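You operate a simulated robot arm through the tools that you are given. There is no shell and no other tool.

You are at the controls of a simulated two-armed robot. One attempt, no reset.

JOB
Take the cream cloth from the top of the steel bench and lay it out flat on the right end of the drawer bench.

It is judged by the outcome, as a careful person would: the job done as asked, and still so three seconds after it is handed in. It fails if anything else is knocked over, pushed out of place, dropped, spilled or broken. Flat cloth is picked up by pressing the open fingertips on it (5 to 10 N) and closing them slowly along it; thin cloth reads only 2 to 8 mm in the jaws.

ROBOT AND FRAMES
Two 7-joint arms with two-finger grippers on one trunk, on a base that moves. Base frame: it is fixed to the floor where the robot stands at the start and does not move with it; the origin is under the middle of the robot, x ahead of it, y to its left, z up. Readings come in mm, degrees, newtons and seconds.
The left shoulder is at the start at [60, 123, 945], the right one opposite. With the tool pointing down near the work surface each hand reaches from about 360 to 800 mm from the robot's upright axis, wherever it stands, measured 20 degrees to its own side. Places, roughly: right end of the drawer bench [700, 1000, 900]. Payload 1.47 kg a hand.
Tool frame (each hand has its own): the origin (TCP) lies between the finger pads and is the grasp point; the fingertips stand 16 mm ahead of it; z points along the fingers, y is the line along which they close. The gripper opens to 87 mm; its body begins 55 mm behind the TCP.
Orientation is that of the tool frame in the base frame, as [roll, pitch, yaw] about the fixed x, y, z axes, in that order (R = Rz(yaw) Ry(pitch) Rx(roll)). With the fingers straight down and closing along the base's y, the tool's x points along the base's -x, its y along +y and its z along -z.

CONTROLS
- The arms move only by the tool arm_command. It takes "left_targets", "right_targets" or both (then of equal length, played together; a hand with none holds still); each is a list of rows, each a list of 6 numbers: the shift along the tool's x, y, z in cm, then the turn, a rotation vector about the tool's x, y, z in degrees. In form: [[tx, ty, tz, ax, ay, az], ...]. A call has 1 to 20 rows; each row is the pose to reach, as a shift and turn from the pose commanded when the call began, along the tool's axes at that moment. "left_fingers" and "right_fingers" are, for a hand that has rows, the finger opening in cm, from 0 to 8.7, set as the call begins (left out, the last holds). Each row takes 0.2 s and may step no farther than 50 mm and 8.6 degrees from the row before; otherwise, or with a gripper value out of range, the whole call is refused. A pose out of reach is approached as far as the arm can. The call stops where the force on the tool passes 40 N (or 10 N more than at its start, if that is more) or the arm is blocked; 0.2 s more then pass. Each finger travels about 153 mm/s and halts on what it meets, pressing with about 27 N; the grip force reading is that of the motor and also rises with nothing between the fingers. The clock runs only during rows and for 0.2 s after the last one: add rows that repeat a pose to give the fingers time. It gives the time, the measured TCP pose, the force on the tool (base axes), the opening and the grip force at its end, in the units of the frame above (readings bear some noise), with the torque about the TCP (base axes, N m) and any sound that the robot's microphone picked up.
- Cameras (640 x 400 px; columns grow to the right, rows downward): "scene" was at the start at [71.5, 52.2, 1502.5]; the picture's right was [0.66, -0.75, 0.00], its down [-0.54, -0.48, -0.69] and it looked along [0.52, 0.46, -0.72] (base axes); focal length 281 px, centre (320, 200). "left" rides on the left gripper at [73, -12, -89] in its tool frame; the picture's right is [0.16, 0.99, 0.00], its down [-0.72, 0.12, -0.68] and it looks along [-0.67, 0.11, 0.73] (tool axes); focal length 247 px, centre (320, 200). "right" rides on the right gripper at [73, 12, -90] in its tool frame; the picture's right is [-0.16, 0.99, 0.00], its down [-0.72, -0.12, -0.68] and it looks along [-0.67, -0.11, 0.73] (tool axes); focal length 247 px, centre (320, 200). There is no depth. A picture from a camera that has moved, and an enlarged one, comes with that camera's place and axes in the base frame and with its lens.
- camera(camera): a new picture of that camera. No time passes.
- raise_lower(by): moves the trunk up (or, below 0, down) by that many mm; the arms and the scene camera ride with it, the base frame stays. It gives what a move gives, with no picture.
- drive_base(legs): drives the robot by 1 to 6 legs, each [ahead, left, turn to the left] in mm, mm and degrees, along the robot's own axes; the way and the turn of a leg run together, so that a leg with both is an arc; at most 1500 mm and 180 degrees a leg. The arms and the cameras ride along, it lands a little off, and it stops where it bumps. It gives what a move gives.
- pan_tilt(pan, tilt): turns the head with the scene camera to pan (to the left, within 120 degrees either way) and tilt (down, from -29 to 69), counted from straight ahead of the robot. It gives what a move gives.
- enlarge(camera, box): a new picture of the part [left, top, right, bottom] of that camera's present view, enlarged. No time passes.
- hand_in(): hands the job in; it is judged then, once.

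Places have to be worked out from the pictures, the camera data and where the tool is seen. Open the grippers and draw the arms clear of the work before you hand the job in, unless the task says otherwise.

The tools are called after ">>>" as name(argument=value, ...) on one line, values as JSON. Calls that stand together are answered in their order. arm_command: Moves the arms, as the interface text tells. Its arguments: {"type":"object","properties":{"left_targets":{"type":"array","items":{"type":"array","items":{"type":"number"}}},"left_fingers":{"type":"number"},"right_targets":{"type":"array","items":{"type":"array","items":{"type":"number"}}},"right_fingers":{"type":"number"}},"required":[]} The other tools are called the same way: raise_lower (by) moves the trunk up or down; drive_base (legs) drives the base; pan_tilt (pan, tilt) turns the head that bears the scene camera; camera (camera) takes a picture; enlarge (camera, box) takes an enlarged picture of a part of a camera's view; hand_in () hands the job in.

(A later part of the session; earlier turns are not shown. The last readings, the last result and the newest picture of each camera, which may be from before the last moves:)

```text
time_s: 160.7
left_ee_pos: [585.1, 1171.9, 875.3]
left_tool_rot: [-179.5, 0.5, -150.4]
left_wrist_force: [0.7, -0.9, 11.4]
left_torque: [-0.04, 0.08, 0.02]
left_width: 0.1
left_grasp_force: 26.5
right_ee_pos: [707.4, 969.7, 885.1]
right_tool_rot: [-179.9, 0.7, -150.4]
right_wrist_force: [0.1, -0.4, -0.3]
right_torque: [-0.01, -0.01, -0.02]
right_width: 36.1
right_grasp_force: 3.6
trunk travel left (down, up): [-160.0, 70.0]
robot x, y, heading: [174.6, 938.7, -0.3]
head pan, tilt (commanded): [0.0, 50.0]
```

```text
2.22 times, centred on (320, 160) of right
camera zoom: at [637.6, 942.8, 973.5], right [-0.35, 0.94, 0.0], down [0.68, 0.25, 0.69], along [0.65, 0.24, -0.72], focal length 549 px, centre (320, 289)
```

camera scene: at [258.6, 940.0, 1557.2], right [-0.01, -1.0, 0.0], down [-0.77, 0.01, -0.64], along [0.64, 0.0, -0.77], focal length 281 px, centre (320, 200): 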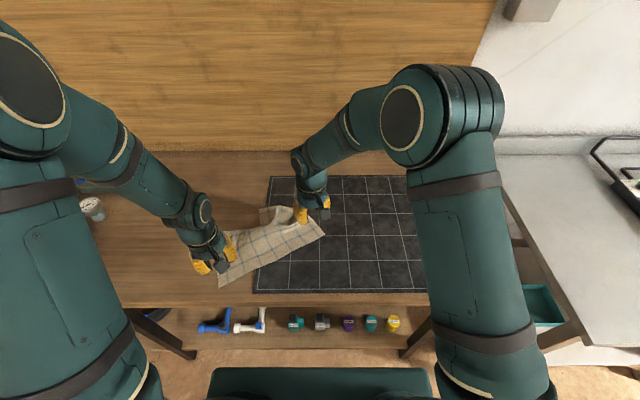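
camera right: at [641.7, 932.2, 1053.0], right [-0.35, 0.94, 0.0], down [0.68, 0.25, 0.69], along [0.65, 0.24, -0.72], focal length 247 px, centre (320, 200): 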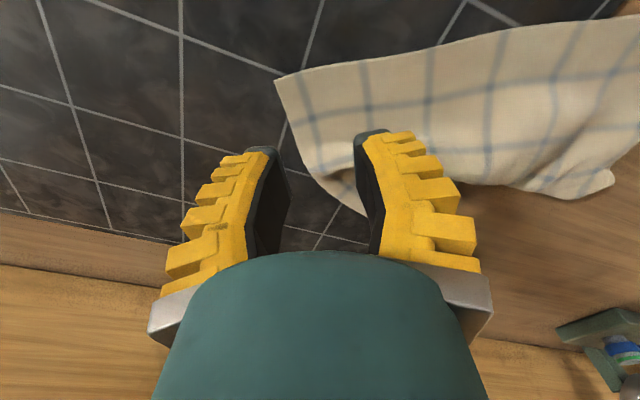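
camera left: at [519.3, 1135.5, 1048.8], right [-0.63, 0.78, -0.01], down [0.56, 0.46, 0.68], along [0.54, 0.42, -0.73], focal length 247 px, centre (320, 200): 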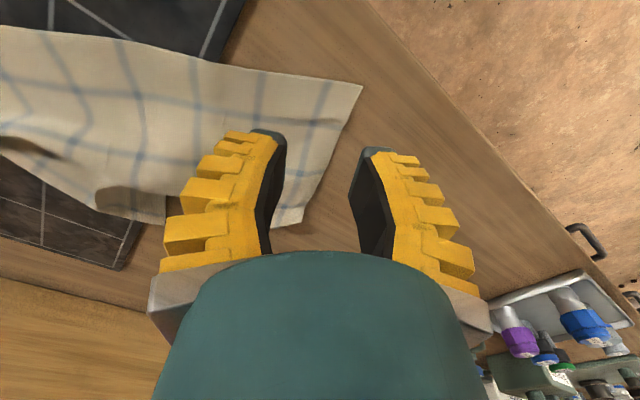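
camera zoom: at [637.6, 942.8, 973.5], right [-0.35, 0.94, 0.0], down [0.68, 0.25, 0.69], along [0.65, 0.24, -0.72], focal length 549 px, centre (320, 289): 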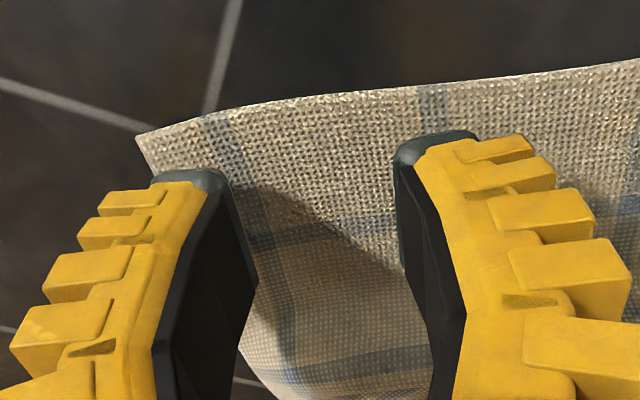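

I'll test the left pinch with a small lift, and move the right hand about 7 mm closer to the cloth edge before trying again.

>>> arm_command(left_targets=[[0, 0, -0.7, 0, 0, 0], [0, 0, -1.5, 0, 0, 0], [0, 0, -1.5, 0, 0, 0]], right_targets=[[0.4, 0, 0, 0, 0, 0], [0.7, 0, 0, 0, 0, 0], [0.7, 0, 0, 0, 0, 0]])

>>> enlarge(camera="left", box=[180, 70, 460, 250])

```text
time_s: 161.5
left_ee_pos: [585.1, 1172.0, 892.0]
left_tool_rot: [-179.5, 0.4, -150.4]
left_wrist_force: [-0.3, 0.3, 0.2]
left_torque: [0.0, 0.0, -0.02]
left_width: 0.0
left_grasp_force: 27.1
right_ee_pos: [701.8, 966.0, 884.2]
right_tool_rot: [-179.8, 0.7, -150.5]
right_wrist_force: [-1.0, 0.2, 0.4]
right_torque: [-0.01, 0.01, -0.03]
right_width: 36.3
right_grasp_force: 4.2
trunk travel left (down, up): [-160.0, 70.0]
robot x, y, heading: [168.0, 943.0, -0.3]
head pan, tilt (commanded): [0.0, 50.0]
```

```text
2.22 times, centred on (320, 160) of left
camera zoom: at [526.5, 1125.8, 979.2], right [-0.63, 0.78, -0.01], down [0.57, 0.46, 0.68], along [0.54, 0.42, -0.73], focal length 549 px, centre (320, 289)
```

zoom: 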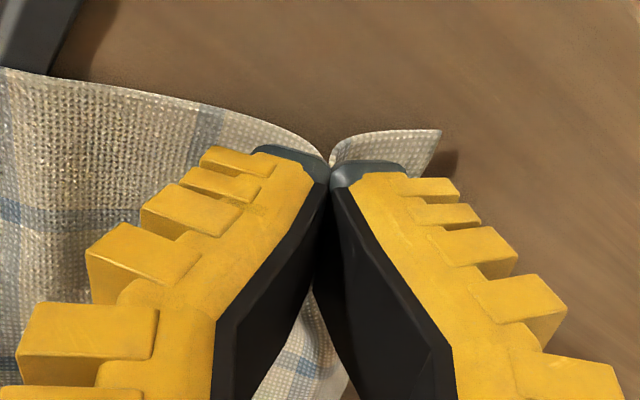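

The left pinch holds. Now the right: lower to contact at about 8 N.

>>> arm_command(right_targets=[[0, 0, 0.3, 0, 0, 0], [0, 0, 0.55, 0, 0, 0], [0, 0, 0.65, 0, 0, 0], [0, 0, 0.65, 0, 0, 0]])

```text
time_s: 162.5
left_ee_pos: [584.7, 1173.4, 891.8]
left_tool_rot: [-179.4, 0.5, -150.4]
left_wrist_force: [0.4, -0.8, 0.2]
left_torque: [0.01, -0.02, 0.0]
left_width: 0.2
left_grasp_force: 26.9
right_ee_pos: [701.5, 967.5, 879.1]
right_tool_rot: [-179.9, 0.8, -150.4]
right_wrist_force: [0.8, -0.6, 14.3]
right_torque: [-0.04, 0.1, 0.0]
right_width: 29.7
right_grasp_force: 0.1
trunk travel left (down, up): [-160.0, 70.0]
robot x, y, heading: [168.7, 946.8, -0.4]
head pan, tilt (commanded): [0.0, 50.0]
```

>>> arm_command(right_targets=[[0, 0, -0.02, 0, 0, 0], [0, 0, -0.02, 0, 0, 0]], right_fingers=2.5)

>>> arm_command(right_targets=[[0, 0, 0.02, 0, 0, 0], [0, 0, 0.02, 0, 0, 0]], right_fingers=2.0)

>>> enlarge(camera="right", box=[180, 70, 460, 250])

```text
time_s: 163.1
left_ee_pos: [584.2, 1172.6, 892.2]
left_tool_rot: [-179.5, 0.5, -150.4]
left_wrist_force: [-0.1, -1.2, -0.1]
left_torque: [-0.01, -0.01, -0.01]
left_width: 0.2
left_grasp_force: 26.9
right_ee_pos: [701.0, 966.7, 878.3]
right_tool_rot: [-179.9, 0.9, -150.4]
right_wrist_force: [1.2, 1.2, 14.3]
right_torque: [-0.06, 0.12, -0.04]
right_width: 24.6
right_grasp_force: 0.0
trunk travel left (down, up): [-160.0, 70.0]
robot x, y, heading: [170.0, 944.7, -0.5]
head pan, tilt (commanded): [0.0, 50.0]
```

```text
time_s: 163.7
left_ee_pos: [584.6, 1172.0, 892.1]
left_tool_rot: [-179.5, 0.5, -150.4]
left_wrist_force: [0.6, -0.1, -0.2]
left_torque: [0.0, 0.0, 0.02]
left_width: 0.1
left_grasp_force: 26.8
right_ee_pos: [703.1, 966.2, 878.7]
right_tool_rot: [-179.9, 0.7, -150.6]
right_wrist_force: [-0.7, 1.6, 18.8]
right_torque: [0.0, 0.2, 0.0]
right_width: 15.3
right_grasp_force: 13.2
trunk travel left (down, up): [-160.0, 70.0]
robot x, y, heading: [173.1, 937.7, -0.6]
head pan, tilt (commanded): [0.0, 50.0]
```

```text
2.22 times, centred on (320, 160) of right
camera zoom: at [631.4, 939.7, 967.0], right [-0.35, 0.94, 0.0], down [0.68, 0.25, 0.69], along [0.65, 0.24, -0.72], focal length 549 px, centre (320, 289)
```

zoom: 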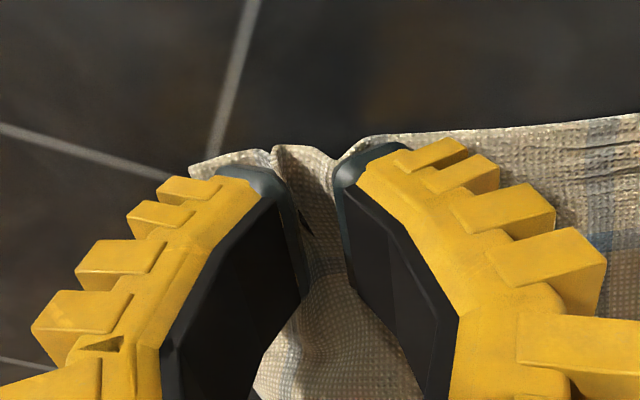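

Now a good fold has formed on the right, though the press is 19 N. I'll ease it and close.

>>> arm_command(right_targets=[[0, 0, -0.08, 0, 0, 0], [0, 0, -0.08, 0, 0, 0]], right_fingers=1.4)

>>> arm_command(right_targets=[[0, 0, 0.02, 0, 0, 0], [0, 0, 0.02, 0, 0, 0]], right_fingers=0.8)

>>> arm_command(right_targets=[[0, 0, 0.04, 0, 0, 0], [0, 0, 0.04, 0, 0, 0]], right_fingers=0.3)

>>> arm_command(right_targets=[[0, 0, 0.02, 0, 0, 0], [0, 0, 0.02, 0, 0, 0], [0, 0, 0.02, 0, 0, 0]], right_fingers=0)

>>> arm_command(right_targets=[[0, 0, -0.7, 0, 0, 0], [0, 0, -1.5, 0, 0, 0], [0, 0, -1.5, 0, 0, 0]])

>>> enlarge(camera="right", box=[180, 70, 460, 250])

```text
time_s: 164.3
left_ee_pos: [584.7, 1173.3, 891.5]
left_tool_rot: [-179.5, 0.5, -150.4]
left_wrist_force: [-0.1, -0.5, 0.0]
left_torque: [0.02, -0.04, -0.03]
left_width: 0.1
left_grasp_force: 27.1
right_ee_pos: [701.2, 966.1, 878.8]
right_tool_rot: [-179.8, 0.7, -150.4]
right_wrist_force: [-0.1, -0.4, 12.0]
right_torque: [-0.01, 0.12, 0.04]
right_width: 18.2
right_grasp_force: 0.9
trunk travel left (down, up): [-160.0, 70.0]
robot x, y, heading: [172.7, 943.2, -0.3]
head pan, tilt (commanded): [0.0, 50.0]
```

```text
time_s: 164.9
left_ee_pos: [584.5, 1172.8, 890.4]
left_tool_rot: [-179.6, 0.5, -150.4]
left_wrist_force: [-0.4, -0.3, -0.3]
left_torque: [0.01, -0.02, 0.02]
left_width: 0.0
left_grasp_force: 27.2
right_ee_pos: [701.1, 965.6, 878.8]
right_tool_rot: [-179.9, 0.7, -150.4]
right_wrist_force: [0.5, 0.1, 7.8]
right_torque: [-0.03, 0.09, 0.03]
right_width: 12.5
right_grasp_force: 2.0
trunk travel left (down, up): [-160.0, 70.0]
robot x, y, heading: [170.0, 943.0, -0.5]
head pan, tilt (commanded): [0.0, 50.0]
```

```text
time_s: 165.5
left_ee_pos: [584.5, 1172.9, 890.9]
left_tool_rot: [-179.5, 0.6, -150.5]
left_wrist_force: [0.1, 0.5, 0.5]
left_torque: [0.02, -0.03, 0.01]
left_width: 0.0
left_grasp_force: 27.3
right_ee_pos: [699.8, 965.6, 877.8]
right_tool_rot: [-179.9, 0.7, -150.4]
right_wrist_force: [-1.5, 1.5, 9.9]
right_torque: [0.12, 0.26, -0.03]
right_width: 4.8
right_grasp_force: 8.7
trunk travel left (down, up): [-160.0, 70.0]
robot x, y, heading: [173.6, 940.6, -0.5]
head pan, tilt (commanded): [0.0, 50.0]
```

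```text
time_s: 166.3
left_ee_pos: [584.7, 1172.4, 890.8]
left_tool_rot: [-179.4, 0.5, -150.5]
left_wrist_force: [0.7, -0.7, -0.1]
left_torque: [-0.03, 0.02, 0.0]
left_width: 0.2
left_grasp_force: 26.9
right_ee_pos: [701.7, 966.2, 878.8]
right_tool_rot: [-179.9, 0.8, -150.4]
right_wrist_force: [1.1, 1.2, 18.3]
right_torque: [-0.04, 0.15, 0.0]
right_width: 0.0
right_grasp_force: 27.2
trunk travel left (down, up): [-160.0, 70.0]
robot x, y, heading: [173.3, 942.5, -0.4]
head pan, tilt (commanded): [0.0, 50.0]
```

```text
time_s: 167.1
left_ee_pos: [586.6, 1172.3, 889.8]
left_tool_rot: [-179.5, 0.4, -150.5]
left_wrist_force: [-0.5, -0.5, 0.0]
left_torque: [-0.02, 0.02, 0.01]
left_width: 0.1
left_grasp_force: 26.9
right_ee_pos: [701.7, 966.3, 893.3]
right_tool_rot: [-179.8, 0.6, -150.5]
right_wrist_force: [-0.1, 0.0, -0.8]
right_torque: [-0.01, 0.02, -0.02]
right_width: 0.1
right_grasp_force: 26.7
trunk travel left (down, up): [-160.0, 70.0]
robot x, y, heading: [169.8, 941.4, -0.3]
head pan, tilt (commanded): [0.0, 50.0]
```

```text
2.22 times, centred on (320, 160) of right
camera zoom: at [631.9, 939.3, 981.3], right [-0.35, 0.94, 0.0], down [0.68, 0.25, 0.69], along [0.65, 0.24, -0.73], focal length 549 px, centre (320, 289)
```

zoom: 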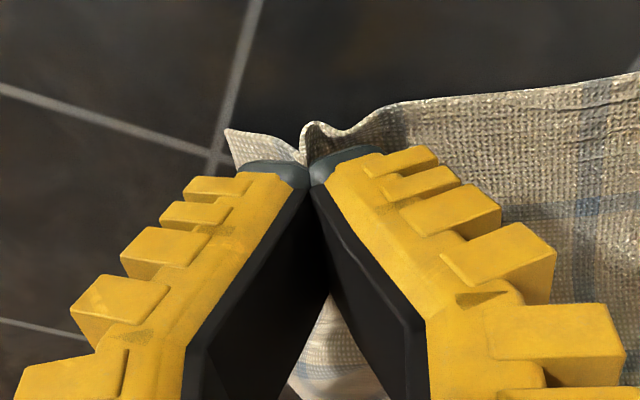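

Both seem to hold. I'll lift both by 5 cm to check.

>>> arm_command(left_targets=[[0, 0, -1.2, 0, 0, 0], [0, 0, -2.4, 0, 0, 0], [0, 0, -3.6, 0, 0, 0], [0, 0, -5, 0, 0, 0], [0, 0, -5, 0, 0, 0]], right_targets=[[0, 0, -1.2, 0, 0, 0], [0, 0, -2.4, 0, 0, 0], [0, 0, -3.6, 0, 0, 0], [0, 0, -5, 0, 0, 0], [0, 0, -5, 0, 0, 0]])

>>> camera(camera="right")

>>> camera(camera="left")

>>> camera(camera="scene")

```text
time_s: 168.3
left_ee_pos: [584.4, 1172.1, 941.1]
left_tool_rot: [-179.5, 0.5, -150.4]
left_wrist_force: [-0.1, -0.1, -0.2]
left_torque: [0.01, 0.01, -0.01]
left_width: 0.0
left_grasp_force: 26.9
right_ee_pos: [700.8, 965.9, 942.4]
right_tool_rot: [-179.9, 0.8, -150.3]
right_wrist_force: [0.7, 0.0, -0.4]
right_torque: [0.01, -0.01, -0.02]
right_width: 0.0
right_grasp_force: 26.9
trunk travel left (down, up): [-160.0, 70.0]
robot x, y, heading: [171.9, 940.8, -0.1]
head pan, tilt (commanded): [0.0, 50.0]
```

```text
taken
camera right: at [631.0, 939.4, 1031.1], right [-0.35, 0.94, 0.0], down [0.68, 0.25, 0.69], along [0.65, 0.24, -0.72], focal length 247 px, centre (320, 200)
```

right: 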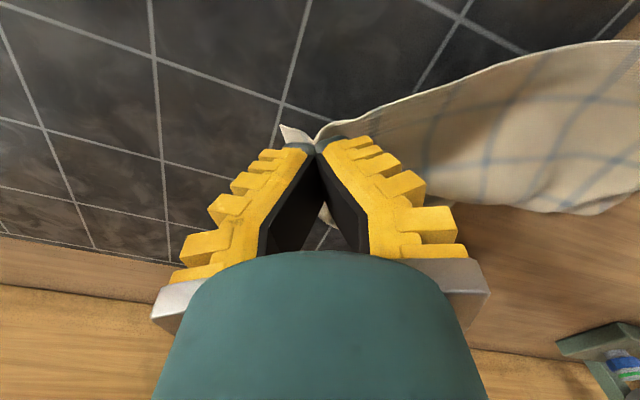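

```text
taken
camera left: at [526.0, 1125.8, 1029.4], right [-0.63, 0.78, -0.01], down [0.56, 0.46, 0.68], along [0.54, 0.42, -0.73], focal length 247 px, centre (320, 200)
```

left: 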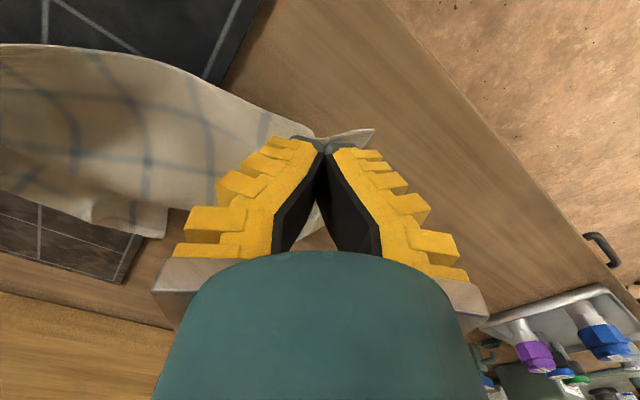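

```text
taken
camera scene: at [259.8, 940.4, 1557.0], right [-0.01, -1.0, 0.0], down [-0.77, 0.01, -0.64], along [0.64, 0.0, -0.77], focal length 281 px, centre (320, 200)
```

scene: 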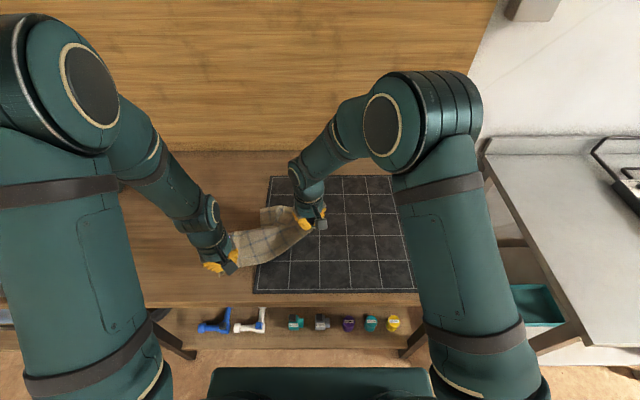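

Both pinches hold. I'll lift straight up until the cloth hangs free.

>>> arm_command(left_targets=[[0, 0, -1.5, 0, 0, 0], [0, 0, -3, 0, 0, 0], [0, 0, -4.5, 0, 0, 0], [0, 0, -6, 0, 0, 0], [0, 0, -7.5, 0, 0, 0], [0, 0, -9, 0, 0, 0], [0, 0, -10.5, 0, 0, 0], [0, 0, -12, 0, 0, 0], [0, 0, -13.5, 0, 0, 0], [0, 0, -15, 0, 0, 0], [0, 0, -16.5, 0, 0, 0], [0, 0, -18, 0, 0, 0], [0, 0, -19.5, 0, 0, 0], [0, 0, -21, 0, 0, 0], [0, 0, -22.5, 0, 0, 0], [0, 0, -24, 0, 0, 0], [0, 0, -24, 0, 0, 0]], right_targets=[[0, 0, -1.5, 0, 0, 0], [0, 0, -3, 0, 0, 0], [0, 0, -4.5, 0, 0, 0], [0, 0, -6, 0, 0, 0], [0, 0, -7.5, 0, 0, 0], [0, 0, -9, 0, 0, 0], [0, 0, -10.5, 0, 0, 0], [0, 0, -12, 0, 0, 0], [0, 0, -13.5, 0, 0, 0], [0, 0, -15, 0, 0, 0], [0, 0, -16.5, 0, 0, 0], [0, 0, -18, 0, 0, 0], [0, 0, -19.5, 0, 0, 0], [0, 0, -21, 0, 0, 0], [0, 0, -22.5, 0, 0, 0], [0, 0, -24, 0, 0, 0], [0, 0, -24, 0, 0, 0]])

>>> camera(camera="scene")

>>> camera(camera="right")

```text
time_s: 171.9
left_ee_pos: [581.2, 1172.9, 1180.4]
left_tool_rot: [-179.5, 0.4, -150.4]
left_wrist_force: [-0.2, -0.1, 0.4]
left_torque: [0.05, 0.01, -0.03]
left_width: 0.0
left_grasp_force: 27.5
right_ee_pos: [698.4, 965.3, 1182.7]
right_tool_rot: [-179.9, 0.8, -150.3]
right_wrist_force: [0.2, -1.0, 0.2]
right_torque: [0.0, 0.01, 0.0]
right_width: 0.0
right_grasp_force: 26.5
trunk travel left (down, up): [-160.0, 70.0]
robot x, y, heading: [172.3, 941.7, -0.4]
head pan, tilt (commanded): [0.0, 50.0]
```

```text
taken
camera scene: at [259.7, 940.3, 1557.0], right [-0.01, -1.0, 0.0], down [-0.77, 0.01, -0.64], along [0.64, 0.0, -0.77], focal length 281 px, centre (320, 200)
```

scene: 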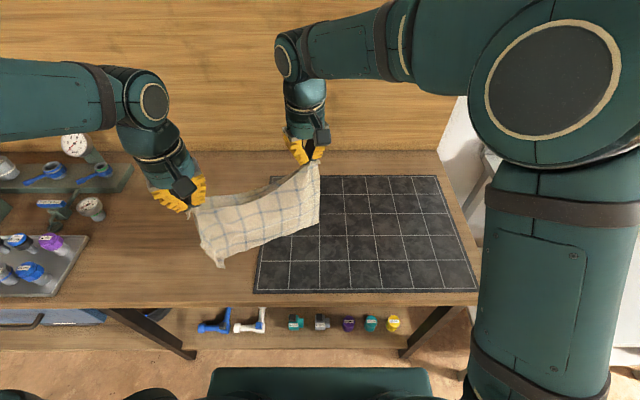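

```text
taken
camera right: at [628.4, 938.2, 1270.9], right [-0.35, 0.94, 0.0], down [0.68, 0.25, 0.69], along [0.65, 0.24, -0.72], focal length 247 px, centre (320, 200)
```

right: 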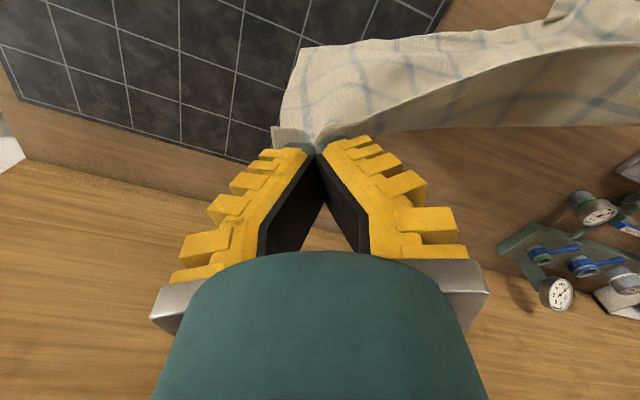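

The cloth hangs free, with its top edge sagging a little because the hands are close together. I'll swing both hands to the back of the bench at x≈870, turn them straight, and spread them to about 260 mm apart.

>>> arm_command(left_targets=[[-1.24, -1.48, 0, 0, 0, 1.85], [-2.47, -2.96, 0, 0, 0, 3.7], [-3.71, -4.44, 0, 0, 0, 5.55], [-4.95, -5.92, 0, 0, 0, 7.4], [-6.18, -7.4, 0, 0, 0, 9.25], [-7.42, -8.88, 0, 0, 0, 11.1], [-8.66, -10.36, 0, 0, 0, 12.95], [-9.9, -11.84, 0, 0, 0, 14.8], [-11.13, -13.31, 0, 0, 0, 16.65], [-12.37, -14.79, 0, 0, 0, 18.5], [-13.6, -16.27, 0, 0, 0, 20.35], [-14.84, -17.75, 0, 0, 0, 22.2], [-16.08, -19.23, 0, 0, 0, 24.05], [-17.3, -20.7, 0, 0, 0, 25.9], [-18.55, -22.2, 0, 0, 0, 27.75], [-19.8, -23.7, 0, 0, 0, 29.6], [-19.8, -23.7, 0, 0, 0, 29.6]], right_targets=[[-0.44, -1.4, 0, 0, 0, 1.85], [-0.88, -2.8, 0, 0, 0, 3.7], [-1.32, -4.2, 0, 0, 0, 5.55], [-1.76, -5.6, 0, 0, 0, 7.4], [-2.2, -7.0, 0, 0, 0, 9.25], [-2.64, -8.4, 0, 0, 0, 11.1], [-3.08, -9.8, 0, 0, 0, 12.95], [-3.52, -11.2, 0, 0, 0, 14.8], [-3.97, -12.6, 0, 0, 0, 16.65], [-4.4, -14.0, 0, 0, 0, 18.5], [-4.85, -15.4, 0, 0, 0, 20.35], [-5.29, -16.8, 0, 0, 0, 22.2], [-5.73, -18.2, 0, 0, 0, 24.05], [-6.17, -19.6, 0, 0, 0, 25.9], [-6.6, -21.0, 0, 0, 0, 27.75], [-7.05, -22.4, 0, 0, 0, 29.6], [-7.05, -22.4, 0, 0, 0, 29.6]])

>>> camera(camera="scene")

>>> enlarge(camera="scene", box=[220, 80, 420, 230])

```text
time_s: 175.5
left_ee_pos: [869.7, 1066.1, 1184.7]
left_tool_rot: [-179.7, 0.7, -180.0]
left_wrist_force: [-0.9, -0.2, 0.0]
left_torque: [0.02, -0.02, 0.01]
left_width: 0.0
left_grasp_force: 27.3
right_ee_pos: [870.1, 804.4, 1183.7]
right_tool_rot: [179.8, 0.7, 179.9]
right_wrist_force: [-0.6, 0.3, 0.5]
right_torque: [-0.07, -0.02, 0.02]
right_width: 0.0
right_grasp_force: 27.3
trunk travel left (down, up): [-160.0, 70.0]
robot x, y, heading: [169.0, 943.2, -0.3]
head pan, tilt (commanded): [0.0, 50.0]
```

```text
taken
camera scene: at [258.3, 940.7, 1557.2], right [-0.01, -1.0, 0.0], down [-0.77, 0.01, -0.64], along [0.64, 0.0, -0.77], focal length 281 px, centre (320, 200)
```

scene: 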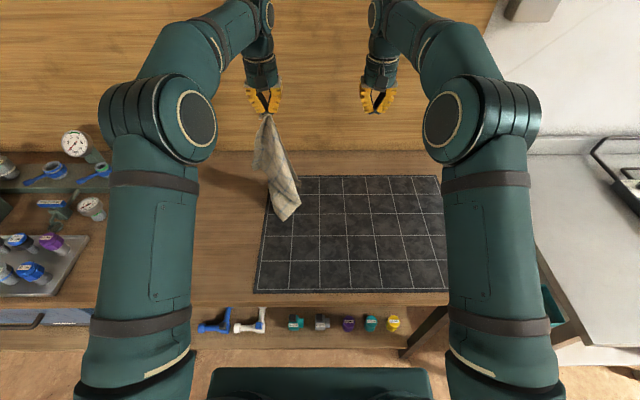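

```text
2.67 times, centred on (320, 155) of scene
camera zoom: at [258.3, 940.7, 1557.2], right [-0.01, -1.0, 0.0], down [-0.77, 0.01, -0.64], along [0.64, 0.0, -0.77], focal length 748 px, centre (320, 320)
```

zoom: 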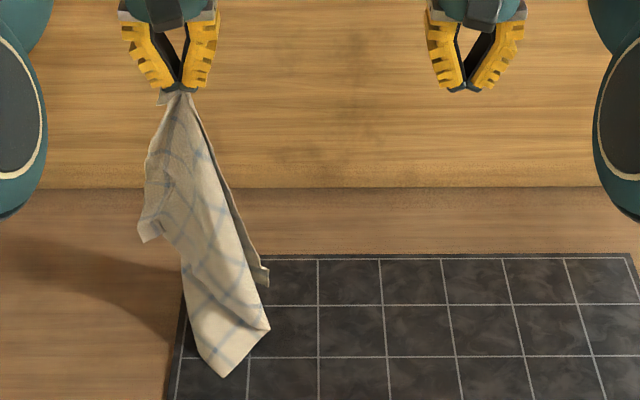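

The right pinch slipped and the cloth now hangs from the left hand alone. I'll look at how it hangs from the other cameras before deciding how to set it down.

>>> camera(camera="right")

>>> camera(camera="left")

```text
taken
camera right: at [796.2, 815.8, 1272.7], right [0.16, 0.99, 0.01], down [0.72, -0.12, 0.69], along [0.68, -0.11, -0.73], focal length 247 px, centre (320, 200)
```

right: 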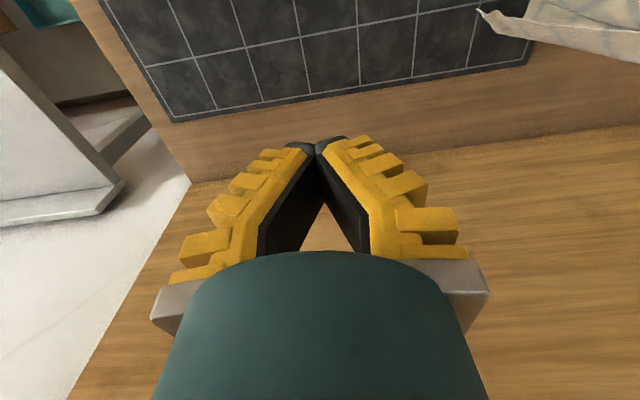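

```text
taken
camera left: at [796.3, 1053.0, 1273.2], right [-0.16, 0.99, -0.01], down [0.72, 0.12, 0.69], along [0.68, 0.1, -0.73], focal length 247 px, centre (320, 200)
```

left: 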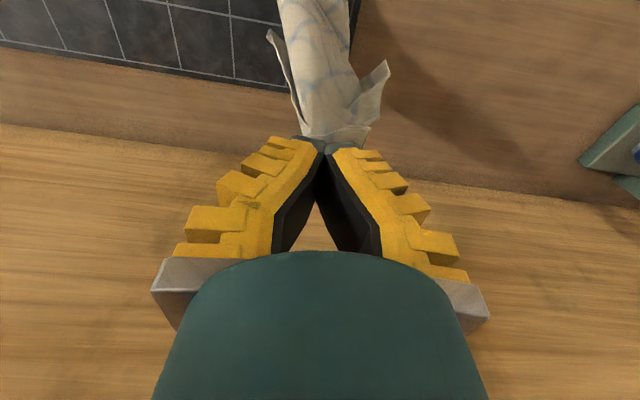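

The free corner, which the right hand had held, hangs at about [867, 998, 908]. I'll lower the left hand while moving it left, so that this corner settles on the mat where the right hand can re-grip it.

>>> arm_command(left_targets=[[0, 1.3, 1.5, 0, 0, 0], [0, 2.6, 3, 0, 0, 0], [0, 3.9, 4.6, 0, 0, 0], [0, 5.2, 6.2, 0, 0, 0], [0, 6.5, 7.8, 0, 0, 0], [0, 7.8, 9.4, 0, 0, 0], [0, 9, 11, 0, 0, 0], [0, 10, 12.5, 0, 0, 0], [0, 10, 12.5, 0, 0, 0]])

>>> camera(camera="scene")

>>> camera(camera="left")

>>> camera(camera="right")

```text
time_s: 177.5
left_ee_pos: [871.6, 1165.5, 1058.4]
left_tool_rot: [-179.8, 0.5, -180.0]
left_wrist_force: [0.8, -0.6, 1.2]
left_torque: [0.01, 0.0, -0.02]
left_width: 0.0
left_grasp_force: 26.9
right_ee_pos: [870.1, 805.4, 1183.9]
right_tool_rot: [179.8, 0.7, 179.9]
right_wrist_force: [-1.0, -0.2, 0.3]
right_torque: [-0.01, 0.07, 0.03]
right_width: 0.1
right_grasp_force: 27.2
trunk travel left (down, up): [-160.0, 70.0]
robot x, y, heading: [170.7, 941.2, -0.8]
head pan, tilt (commanded): [0.0, 50.0]
```

```text
taken
camera scene: at [259.2, 940.0, 1557.1], right [-0.01, -1.0, 0.0], down [-0.77, 0.01, -0.64], along [0.64, 0.0, -0.77], focal length 281 px, centre (320, 200)
```

scene: 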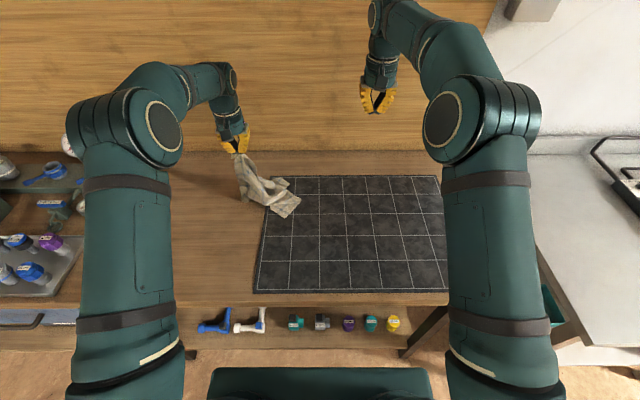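

```text
taken
camera left: at [798.1, 1152.8, 1146.8], right [-0.16, 0.99, -0.01], down [0.72, 0.12, 0.69], along [0.68, 0.1, -0.73], focal length 247 px, centre (320, 200)
```

left: 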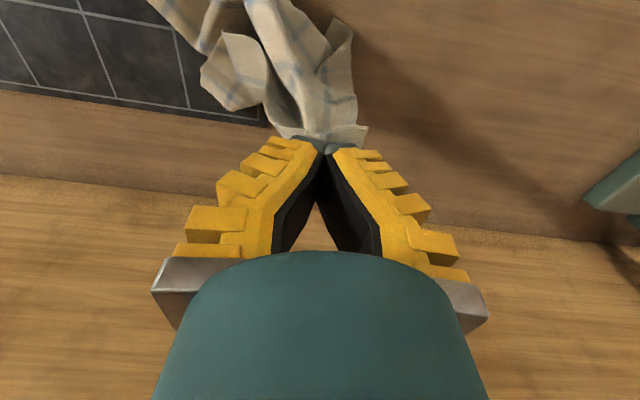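

```text
taken
camera right: at [796.8, 815.2, 1272.2], right [0.16, 0.99, 0.01], down [0.72, -0.12, 0.69], along [0.68, -0.1, -0.73], focal length 247 px, centre (320, 200)
```

right: 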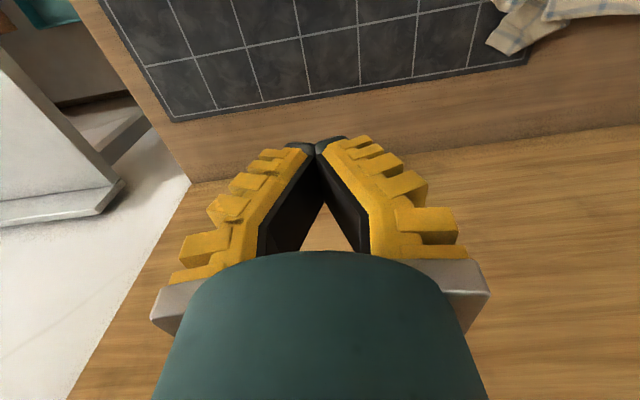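

>>> enlarge(camera="scene", box=[220, 140, 320, 230])

>>> enlarge(camera="left", box=[120, 0, 400, 160])

>>> enlarge(camera="right", box=[440, 0, 640, 100])

```text
4.44 times, centred on (270, 185) of scene
camera zoom: at [259.2, 940.0, 1557.1], right [-0.01, -1.0, 0.0], down [-0.77, 0.01, -0.64], along [0.64, 0.0, -0.77], focal length 1247 px, centre (542, 267)
```

zoom: 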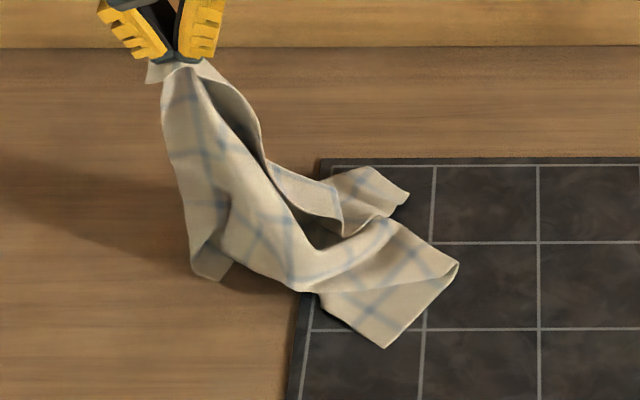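

```text
2.29 times, centred on (260, 80) of left
camera zoom: at [798.1, 1152.8, 1146.8], right [-0.16, 0.99, -0.01], down [0.72, 0.12, 0.69], along [0.68, 0.1, -0.73], focal length 564 px, centre (457, 474)
```

zoom: 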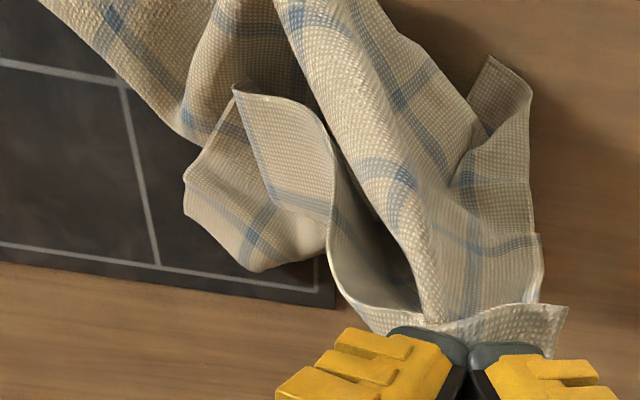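

```text
3.20 times, centred on (540, 50) of right
camera zoom: at [796.8, 815.2, 1272.2], right [0.16, 0.99, 0.01], down [0.72, -0.12, 0.69], along [0.68, -0.1, -0.73], focal length 790 px, centre (-384, 680)
```

zoom: 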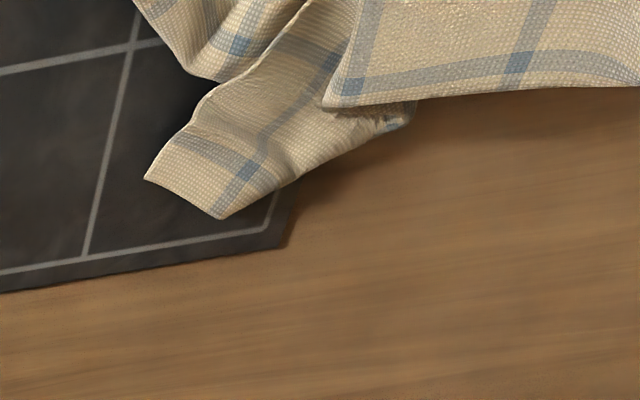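

The cloth has bunched, so gripping that corner on the mat would be unreliable. I'll hang the cloth freely from the left hand again, higher up, and grip the free corner in the air with the right hand tilted forward so the arms stay clear of each other. First I'll raise everything.

>>> raise_lower(by=60)

>>> arm_command(left_targets=[[0.5, -0.5, -1.5, 0, 0, 0], [1.2, -1, -3, 0, 0, 0], [2.0, -1.5, -4.6, 0, 0, 0], [2.9, -2, -6.2, 0, 0, 0], [3.8, -2.5, -7.8, 0, 0, 0], [4.8, -3, -9.4, 0, 0, 0], [5.8, -3.5, -11, 0, 0, 0], [6.8, -4, -12.6, 0, 0, 0], [7.8, -4.5, -14.2, 0, 0, 0], [8.8, -5, -15.8, 0, 0, 0], [9.8, -5.5, -17.4, 0, 0, 0], [10.8, -6, -18, 0, 0, 0], [10.8, -6, -18, 0, 0, 0], [10.8, -6, -18, 0, 0, 0], [10.8, -6, -18, 0, 0, 0]])

>>> pan_tilt(pan=8, tilt=40)

>>> camera(camera="scene")

>>> camera(camera="right")

>>> camera(camera="left")

```text
time_s: 178.5
left_ee_pos: [871.9, 1163.8, 1118.2]
left_tool_rot: [-179.8, 0.6, 180.0]
left_wrist_force: [0.0, 0.0, -1.0]
left_torque: [0.04, 0.0, 0.02]
left_width: 0.0
left_grasp_force: 27.0
right_ee_pos: [871.1, 803.9, 1242.5]
right_tool_rot: [179.8, 0.7, 179.9]
right_wrist_force: [-0.2, -0.2, 0.7]
right_torque: [0.04, 0.01, 0.0]
right_width: 0.0
right_grasp_force: 27.3
trunk travel left (down, up): [-220.0, 10.0]
robot x, y, heading: [174.1, 940.7, -0.2]
head pan, tilt (commanded): [0.0, 50.0]
```

```text
time_s: 181.7
left_ee_pos: [762.8, 1104.6, 1297.4]
left_tool_rot: [-179.8, 0.6, -180.0]
left_wrist_force: [0.8, -0.8, -0.7]
left_torque: [0.01, 0.0, 0.01]
left_width: 0.0
left_grasp_force: 27.0
right_ee_pos: [870.4, 804.8, 1242.6]
right_tool_rot: [179.7, 0.7, 179.9]
right_wrist_force: [0.5, 0.7, 0.1]
right_torque: [0.02, 0.0, 0.02]
right_width: 0.4
right_grasp_force: 26.8
trunk travel left (down, up): [-220.0, 10.0]
robot x, y, heading: [171.9, 944.4, -0.5]
head pan, tilt (commanded): [0.0, 50.0]
```

```text
time_s: 182.4
left_ee_pos: [762.6, 1106.0, 1298.6]
left_tool_rot: [-179.7, 0.8, -180.0]
left_wrist_force: [-0.1, 0.5, -0.2]
left_torque: [0.0, -0.02, 0.01]
left_width: 0.2
left_grasp_force: 27.4
right_ee_pos: [871.1, 805.1, 1243.2]
right_tool_rot: [179.7, 0.7, 179.9]
right_wrist_force: [0.1, 0.0, -0.1]
right_torque: [-0.01, -0.01, 0.0]
right_width: 0.1
right_grasp_force: 26.9
trunk travel left (down, up): [-220.0, 10.0]
robot x, y, heading: [173.3, 942.3, -0.2]
head pan, tilt (commanded): [8.0, 40.0]
```

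```text
taken
camera scene: at [266.7, 952.0, 1631.2], right [0.13, -0.99, 0.0], down [-0.64, -0.08, -0.77], along [0.76, 0.1, -0.64], focal length 281 px, centre (320, 200)
```

scene: 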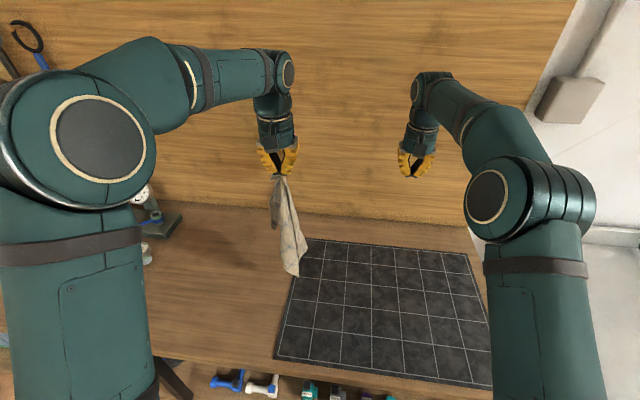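

```text
taken
camera right: at [797.0, 815.5, 1332.1], right [0.16, 0.99, 0.01], down [0.72, -0.12, 0.69], along [0.68, -0.1, -0.73], focal length 247 px, centre (320, 200)
```

right: 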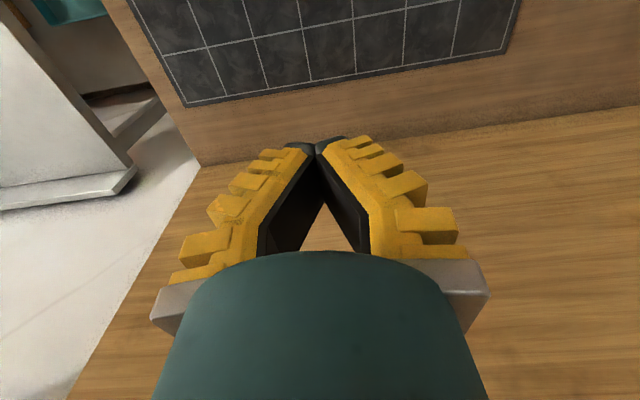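

```text
taken
camera left: at [688.6, 1093.2, 1386.0], right [-0.16, 0.99, -0.01], down [0.72, 0.12, 0.69], along [0.68, 0.1, -0.73], focal length 247 px, centre (320, 200)
```

left: 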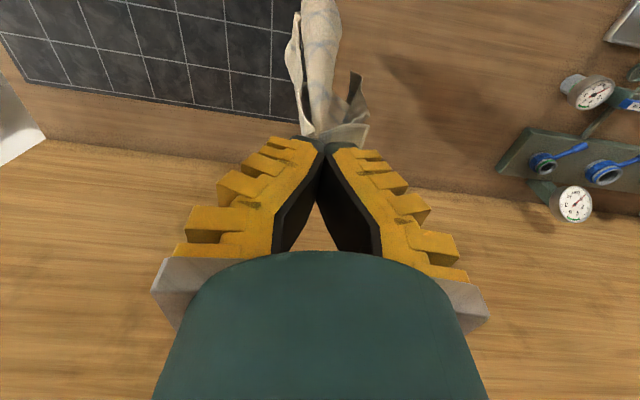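

>>> enlarge(camera="scene", box=[220, 140, 380, 290])

>>> enlarge(camera="left", box=[240, 0, 420, 150])

```text
2.67 times, centred on (300, 215) of scene
camera zoom: at [266.7, 952.0, 1631.2], right [0.13, -0.99, 0.0], down [-0.64, -0.08, -0.77], along [0.76, 0.1, -0.64], focal length 748 px, centre (373, 160)
```

zoom: 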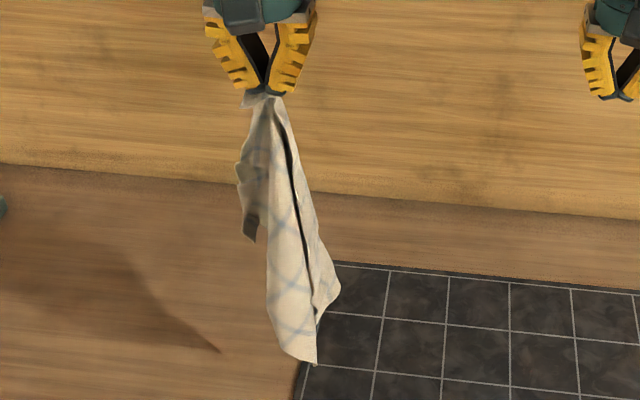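

```text
2.67 times, centred on (330, 75) of left
camera zoom: at [688.6, 1093.2, 1386.0], right [-0.16, 0.99, -0.01], down [0.72, 0.12, 0.69], along [0.68, 0.1, -0.73], focal length 659 px, centre (293, 533)
```

zoom: 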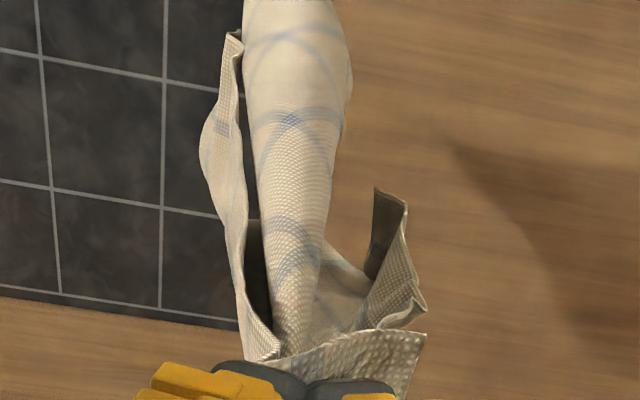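

To see the free corners properly I'll bring the right hand to the right of the hanging cloth, tilted 45° toward it, and look with its wrist camera.

>>> arm_command(right_targets=[[2.8, 1.2, 1.2, -5.6, 0, 0], [5.5, 2.4, 2.4, -11.2, 0, 0], [8.3, 3.6, 3.6, -16.9, 0, 0], [11, 4.8, 4.8, -22.5, 0, 0], [13.8, 6, 6, -28.1, 0, 0], [16.6, 7.1, 7.1, -33.8, 0, 0], [19.3, 8.3, 8.3, -39.4, 0, 0], [22.1, 9.5, 9.3, -45, 0, 0], [22.1, 9.5, 9.3, -45, 0, 0]], right_fingers=5.0)

>>> camera(camera="right")

>>> camera(camera="scene")

```text
time_s: 184.4
left_ee_pos: [762.5, 1105.0, 1297.6]
left_tool_rot: [-179.7, 0.7, 179.9]
left_wrist_force: [0.1, 0.9, 0.2]
left_torque: [-0.01, 0.02, -0.02]
left_width: 0.2
left_grasp_force: 27.1
right_ee_pos: [649.1, 901.3, 1147.5]
right_tool_rot: [134.7, 0.8, 179.9]
right_wrist_force: [0.5, 0.0, -0.5]
right_torque: [0.03, 0.01, -0.01]
right_width: 55.4
right_grasp_force: 3.9
trunk travel left (down, up): [-220.0, 10.0]
robot x, y, heading: [170.5, 943.7, -0.5]
head pan, tilt (commanded): [8.0, 40.0]
```

```text
taken
camera right: at [576.2, 845.6, 1217.5], right [0.15, 0.69, 0.7], down [0.72, -0.57, 0.4], along [0.68, 0.44, -0.58], focal length 247 px, centre (320, 200)
```

right: 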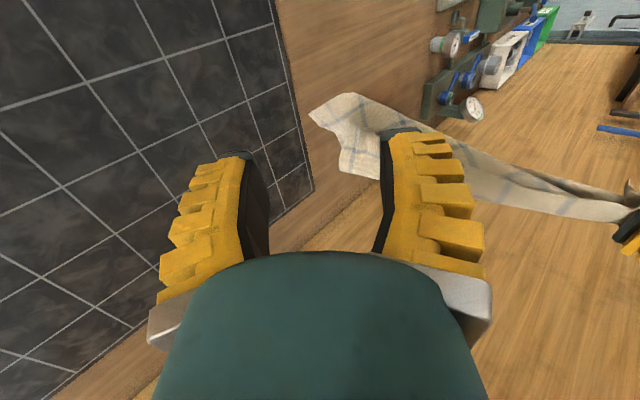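

```text
taken
camera scene: at [267.0, 952.5, 1631.2], right [0.13, -0.99, 0.0], down [-0.64, -0.08, -0.77], along [0.76, 0.1, -0.64], focal length 281 px, centre (320, 200)
```

scene: 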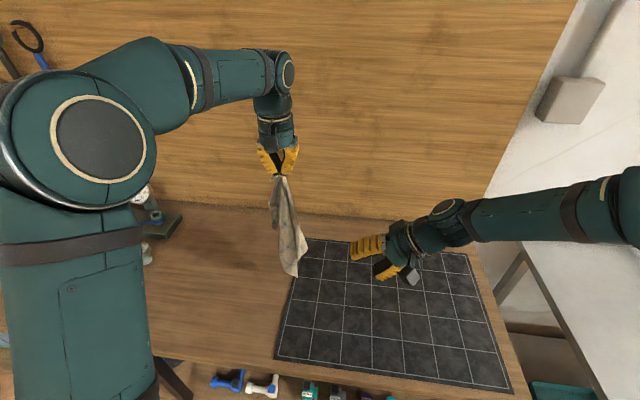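

>>> enlarge(camera="right", box=[280, 70, 640, 270])

>>> enlarge(camera="scene", box=[240, 160, 340, 290])

```text
1.78 times, centred on (460, 170) of right
camera zoom: at [576.2, 845.6, 1217.5], right [0.15, 0.69, 0.7], down [0.72, -0.57, 0.4], along [0.68, 0.44, -0.58], focal length 439 px, centre (71, 253)
```

zoom: 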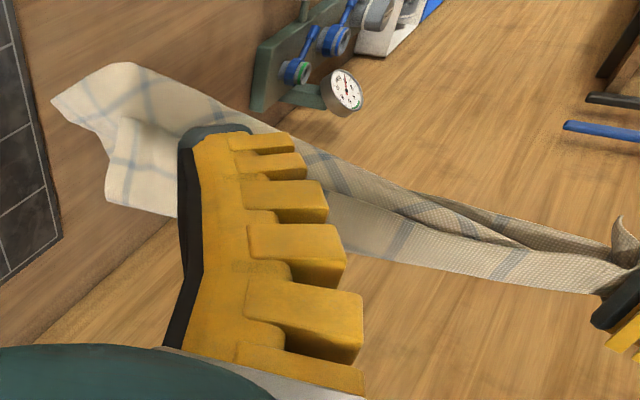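

```text
3.08 times, centred on (290, 225) of scene
camera zoom: at [267.0, 952.5, 1631.2], right [0.13, -0.99, 0.0], down [-0.64, -0.08, -0.77], along [0.76, 0.1, -0.64], focal length 863 px, centre (412, 123)
```

zoom: 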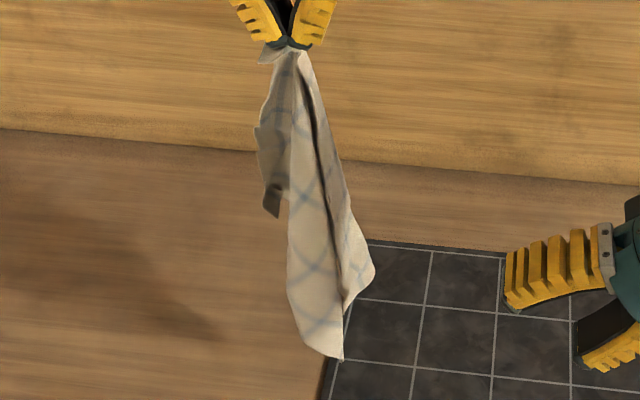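

The camera pair places the free corner at about [812, 1061, 991], with its sheet facing diagonally. I'll turn the left hand about 51° clockwise so the free edge faces the right hand. At the same time I'll roll the right gripper 90° so its fingers close along x.

>>> arm_command(left_targets=[[0, 0, 0, 0, 0, 4], [0, 0, 0, 0, 0, 8], [0, 0, 0, 0, 0, 12], [0, 0, 0, 0, 0, 16], [0, 0, 0, 0, 0, 20], [0, 0, 0, 0, 0, 24], [0, 0, 0, 0, 0, 28], [0, 0, 0, 0, 0, 32], [0, 0, 0, 0, 0, 36], [0, 0, 0, 0, 0, 40], [0, 0, 0, 0, 0, 44], [0, 0, 0, 0, 0, 48], [0, 0, 0, 0, 0, 51.5], [0, 0, 0, 0, 0, 51.5]], right_targets=[[0, 0, -0.5, 0, 0, -7], [0, 0, -1, 0, 0, -14], [0, 0, -1.5, 0, 0, -21], [0, 0, -2, 0, 0, -28], [0, 0, -2.5, 0, 0, -35], [0, 0, -3, 0, 0, -42], [0, 0, -3.5, 0, 0, -49], [0, 0, -4, 0, 0, -56], [0, 0, -4, 0, 0, -63], [0, 0, -4, 0, 0, -70], [0, 0, -4, 0, 0, -77], [0, 0, -4, 0, 0, -84], [0, 0, -4, 0, 0, -90], [0, 0, -4, 0, 0, -90]])

>>> camera(camera="right")

>>> camera(camera="scene")

>>> camera(camera="left")

```text
time_s: 187.4
left_ee_pos: [761.5, 1105.9, 1297.4]
left_tool_rot: [179.7, 0.6, 128.6]
left_wrist_force: [0.0, 0.8, -0.3]
left_torque: [0.0, 0.0, -0.03]
left_width: 0.0
left_grasp_force: 26.9
right_ee_pos: [650.8, 871.7, 1176.6]
right_tool_rot: [-179.0, 45.2, -89.3]
right_wrist_force: [0.0, -0.7, 0.2]
right_torque: [0.03, -0.02, 0.0]
right_width: 55.0
right_grasp_force: 3.8
trunk travel left (down, up): [-220.0, 10.0]
robot x, y, heading: [168.5, 936.2, -0.3]
head pan, tilt (commanded): [8.0, 40.0]
```

```text
taken
camera right: at [638.8, 756.7, 1187.6], right [-0.99, 0.11, 0.1], down [0.1, 0.03, 0.99], along [0.11, 0.99, -0.04], focal length 247 px, centre (320, 200)
```

right: 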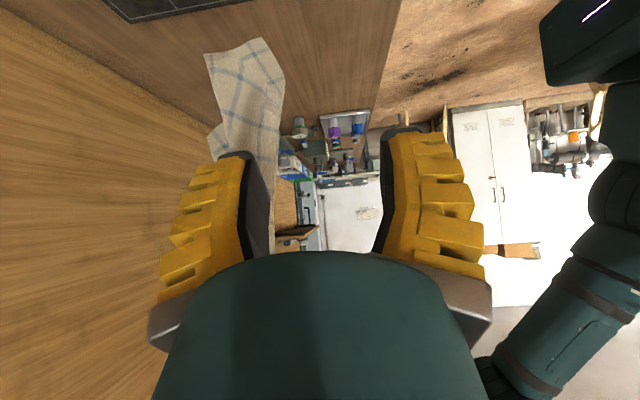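

```text
taken
camera scene: at [266.6, 952.1, 1631.2], right [0.13, -0.99, 0.0], down [-0.64, -0.08, -0.77], along [0.76, 0.1, -0.64], focal length 281 px, centre (320, 200)
```

scene: 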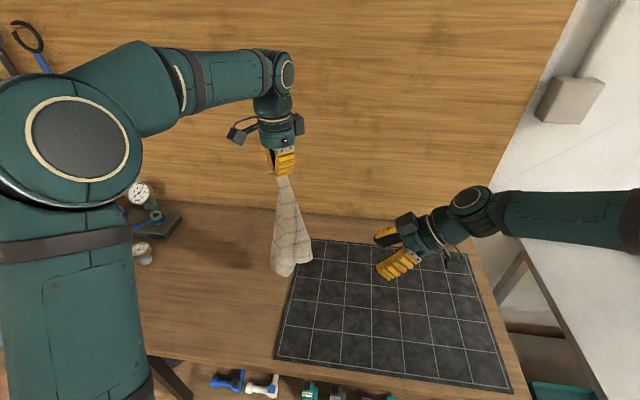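

```text
taken
camera left: at [706.9, 1154.8, 1386.0], right [0.67, 0.74, 0.0], down [0.53, -0.49, 0.69], along [0.51, -0.46, -0.73], focal length 247 px, centre (320, 200)
```

left: 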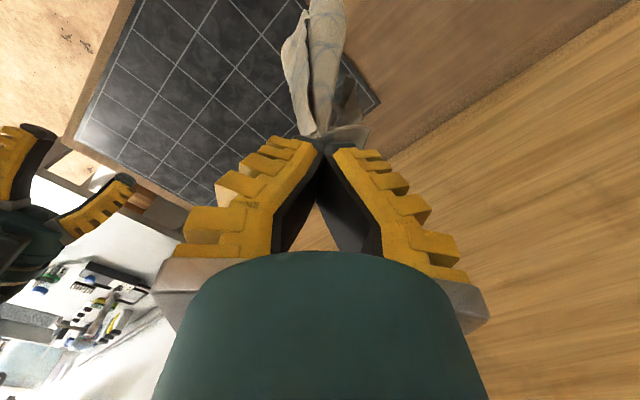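

>>> enlarge(camera="right", box=[180, 20, 320, 220])

>>> enlarge(camera="scene", box=[240, 160, 340, 290])

```text
2.00 times, centred on (250, 120) of right
camera zoom: at [638.8, 756.7, 1187.6], right [-0.99, 0.11, 0.1], down [0.1, 0.03, 0.99], along [0.11, 0.99, -0.04], focal length 494 px, centre (460, 360)
```

zoom: 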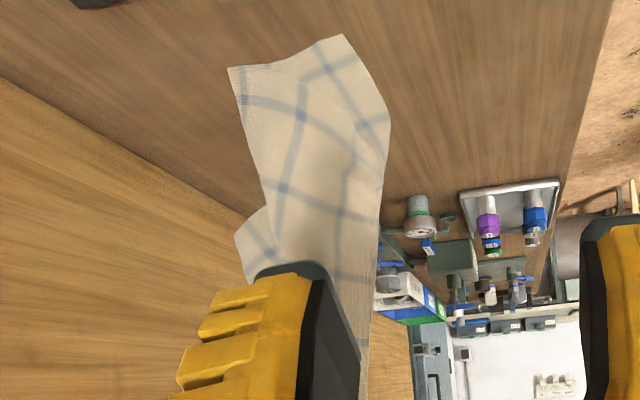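

```text
3.08 times, centred on (290, 225) of scene
camera zoom: at [266.6, 952.1, 1631.2], right [0.13, -0.99, 0.0], down [-0.64, -0.08, -0.77], along [0.76, 0.1, -0.64], focal length 863 px, centre (412, 123)
```

zoom: 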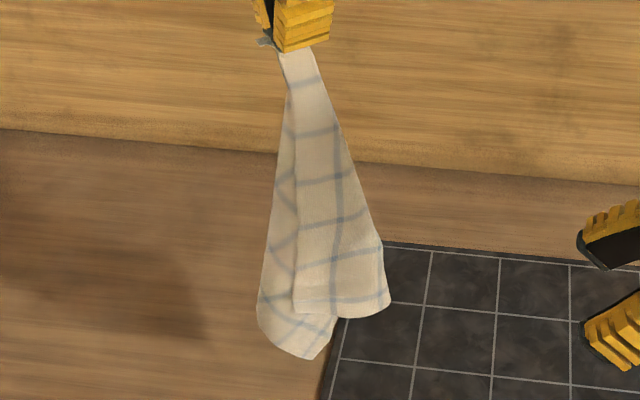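

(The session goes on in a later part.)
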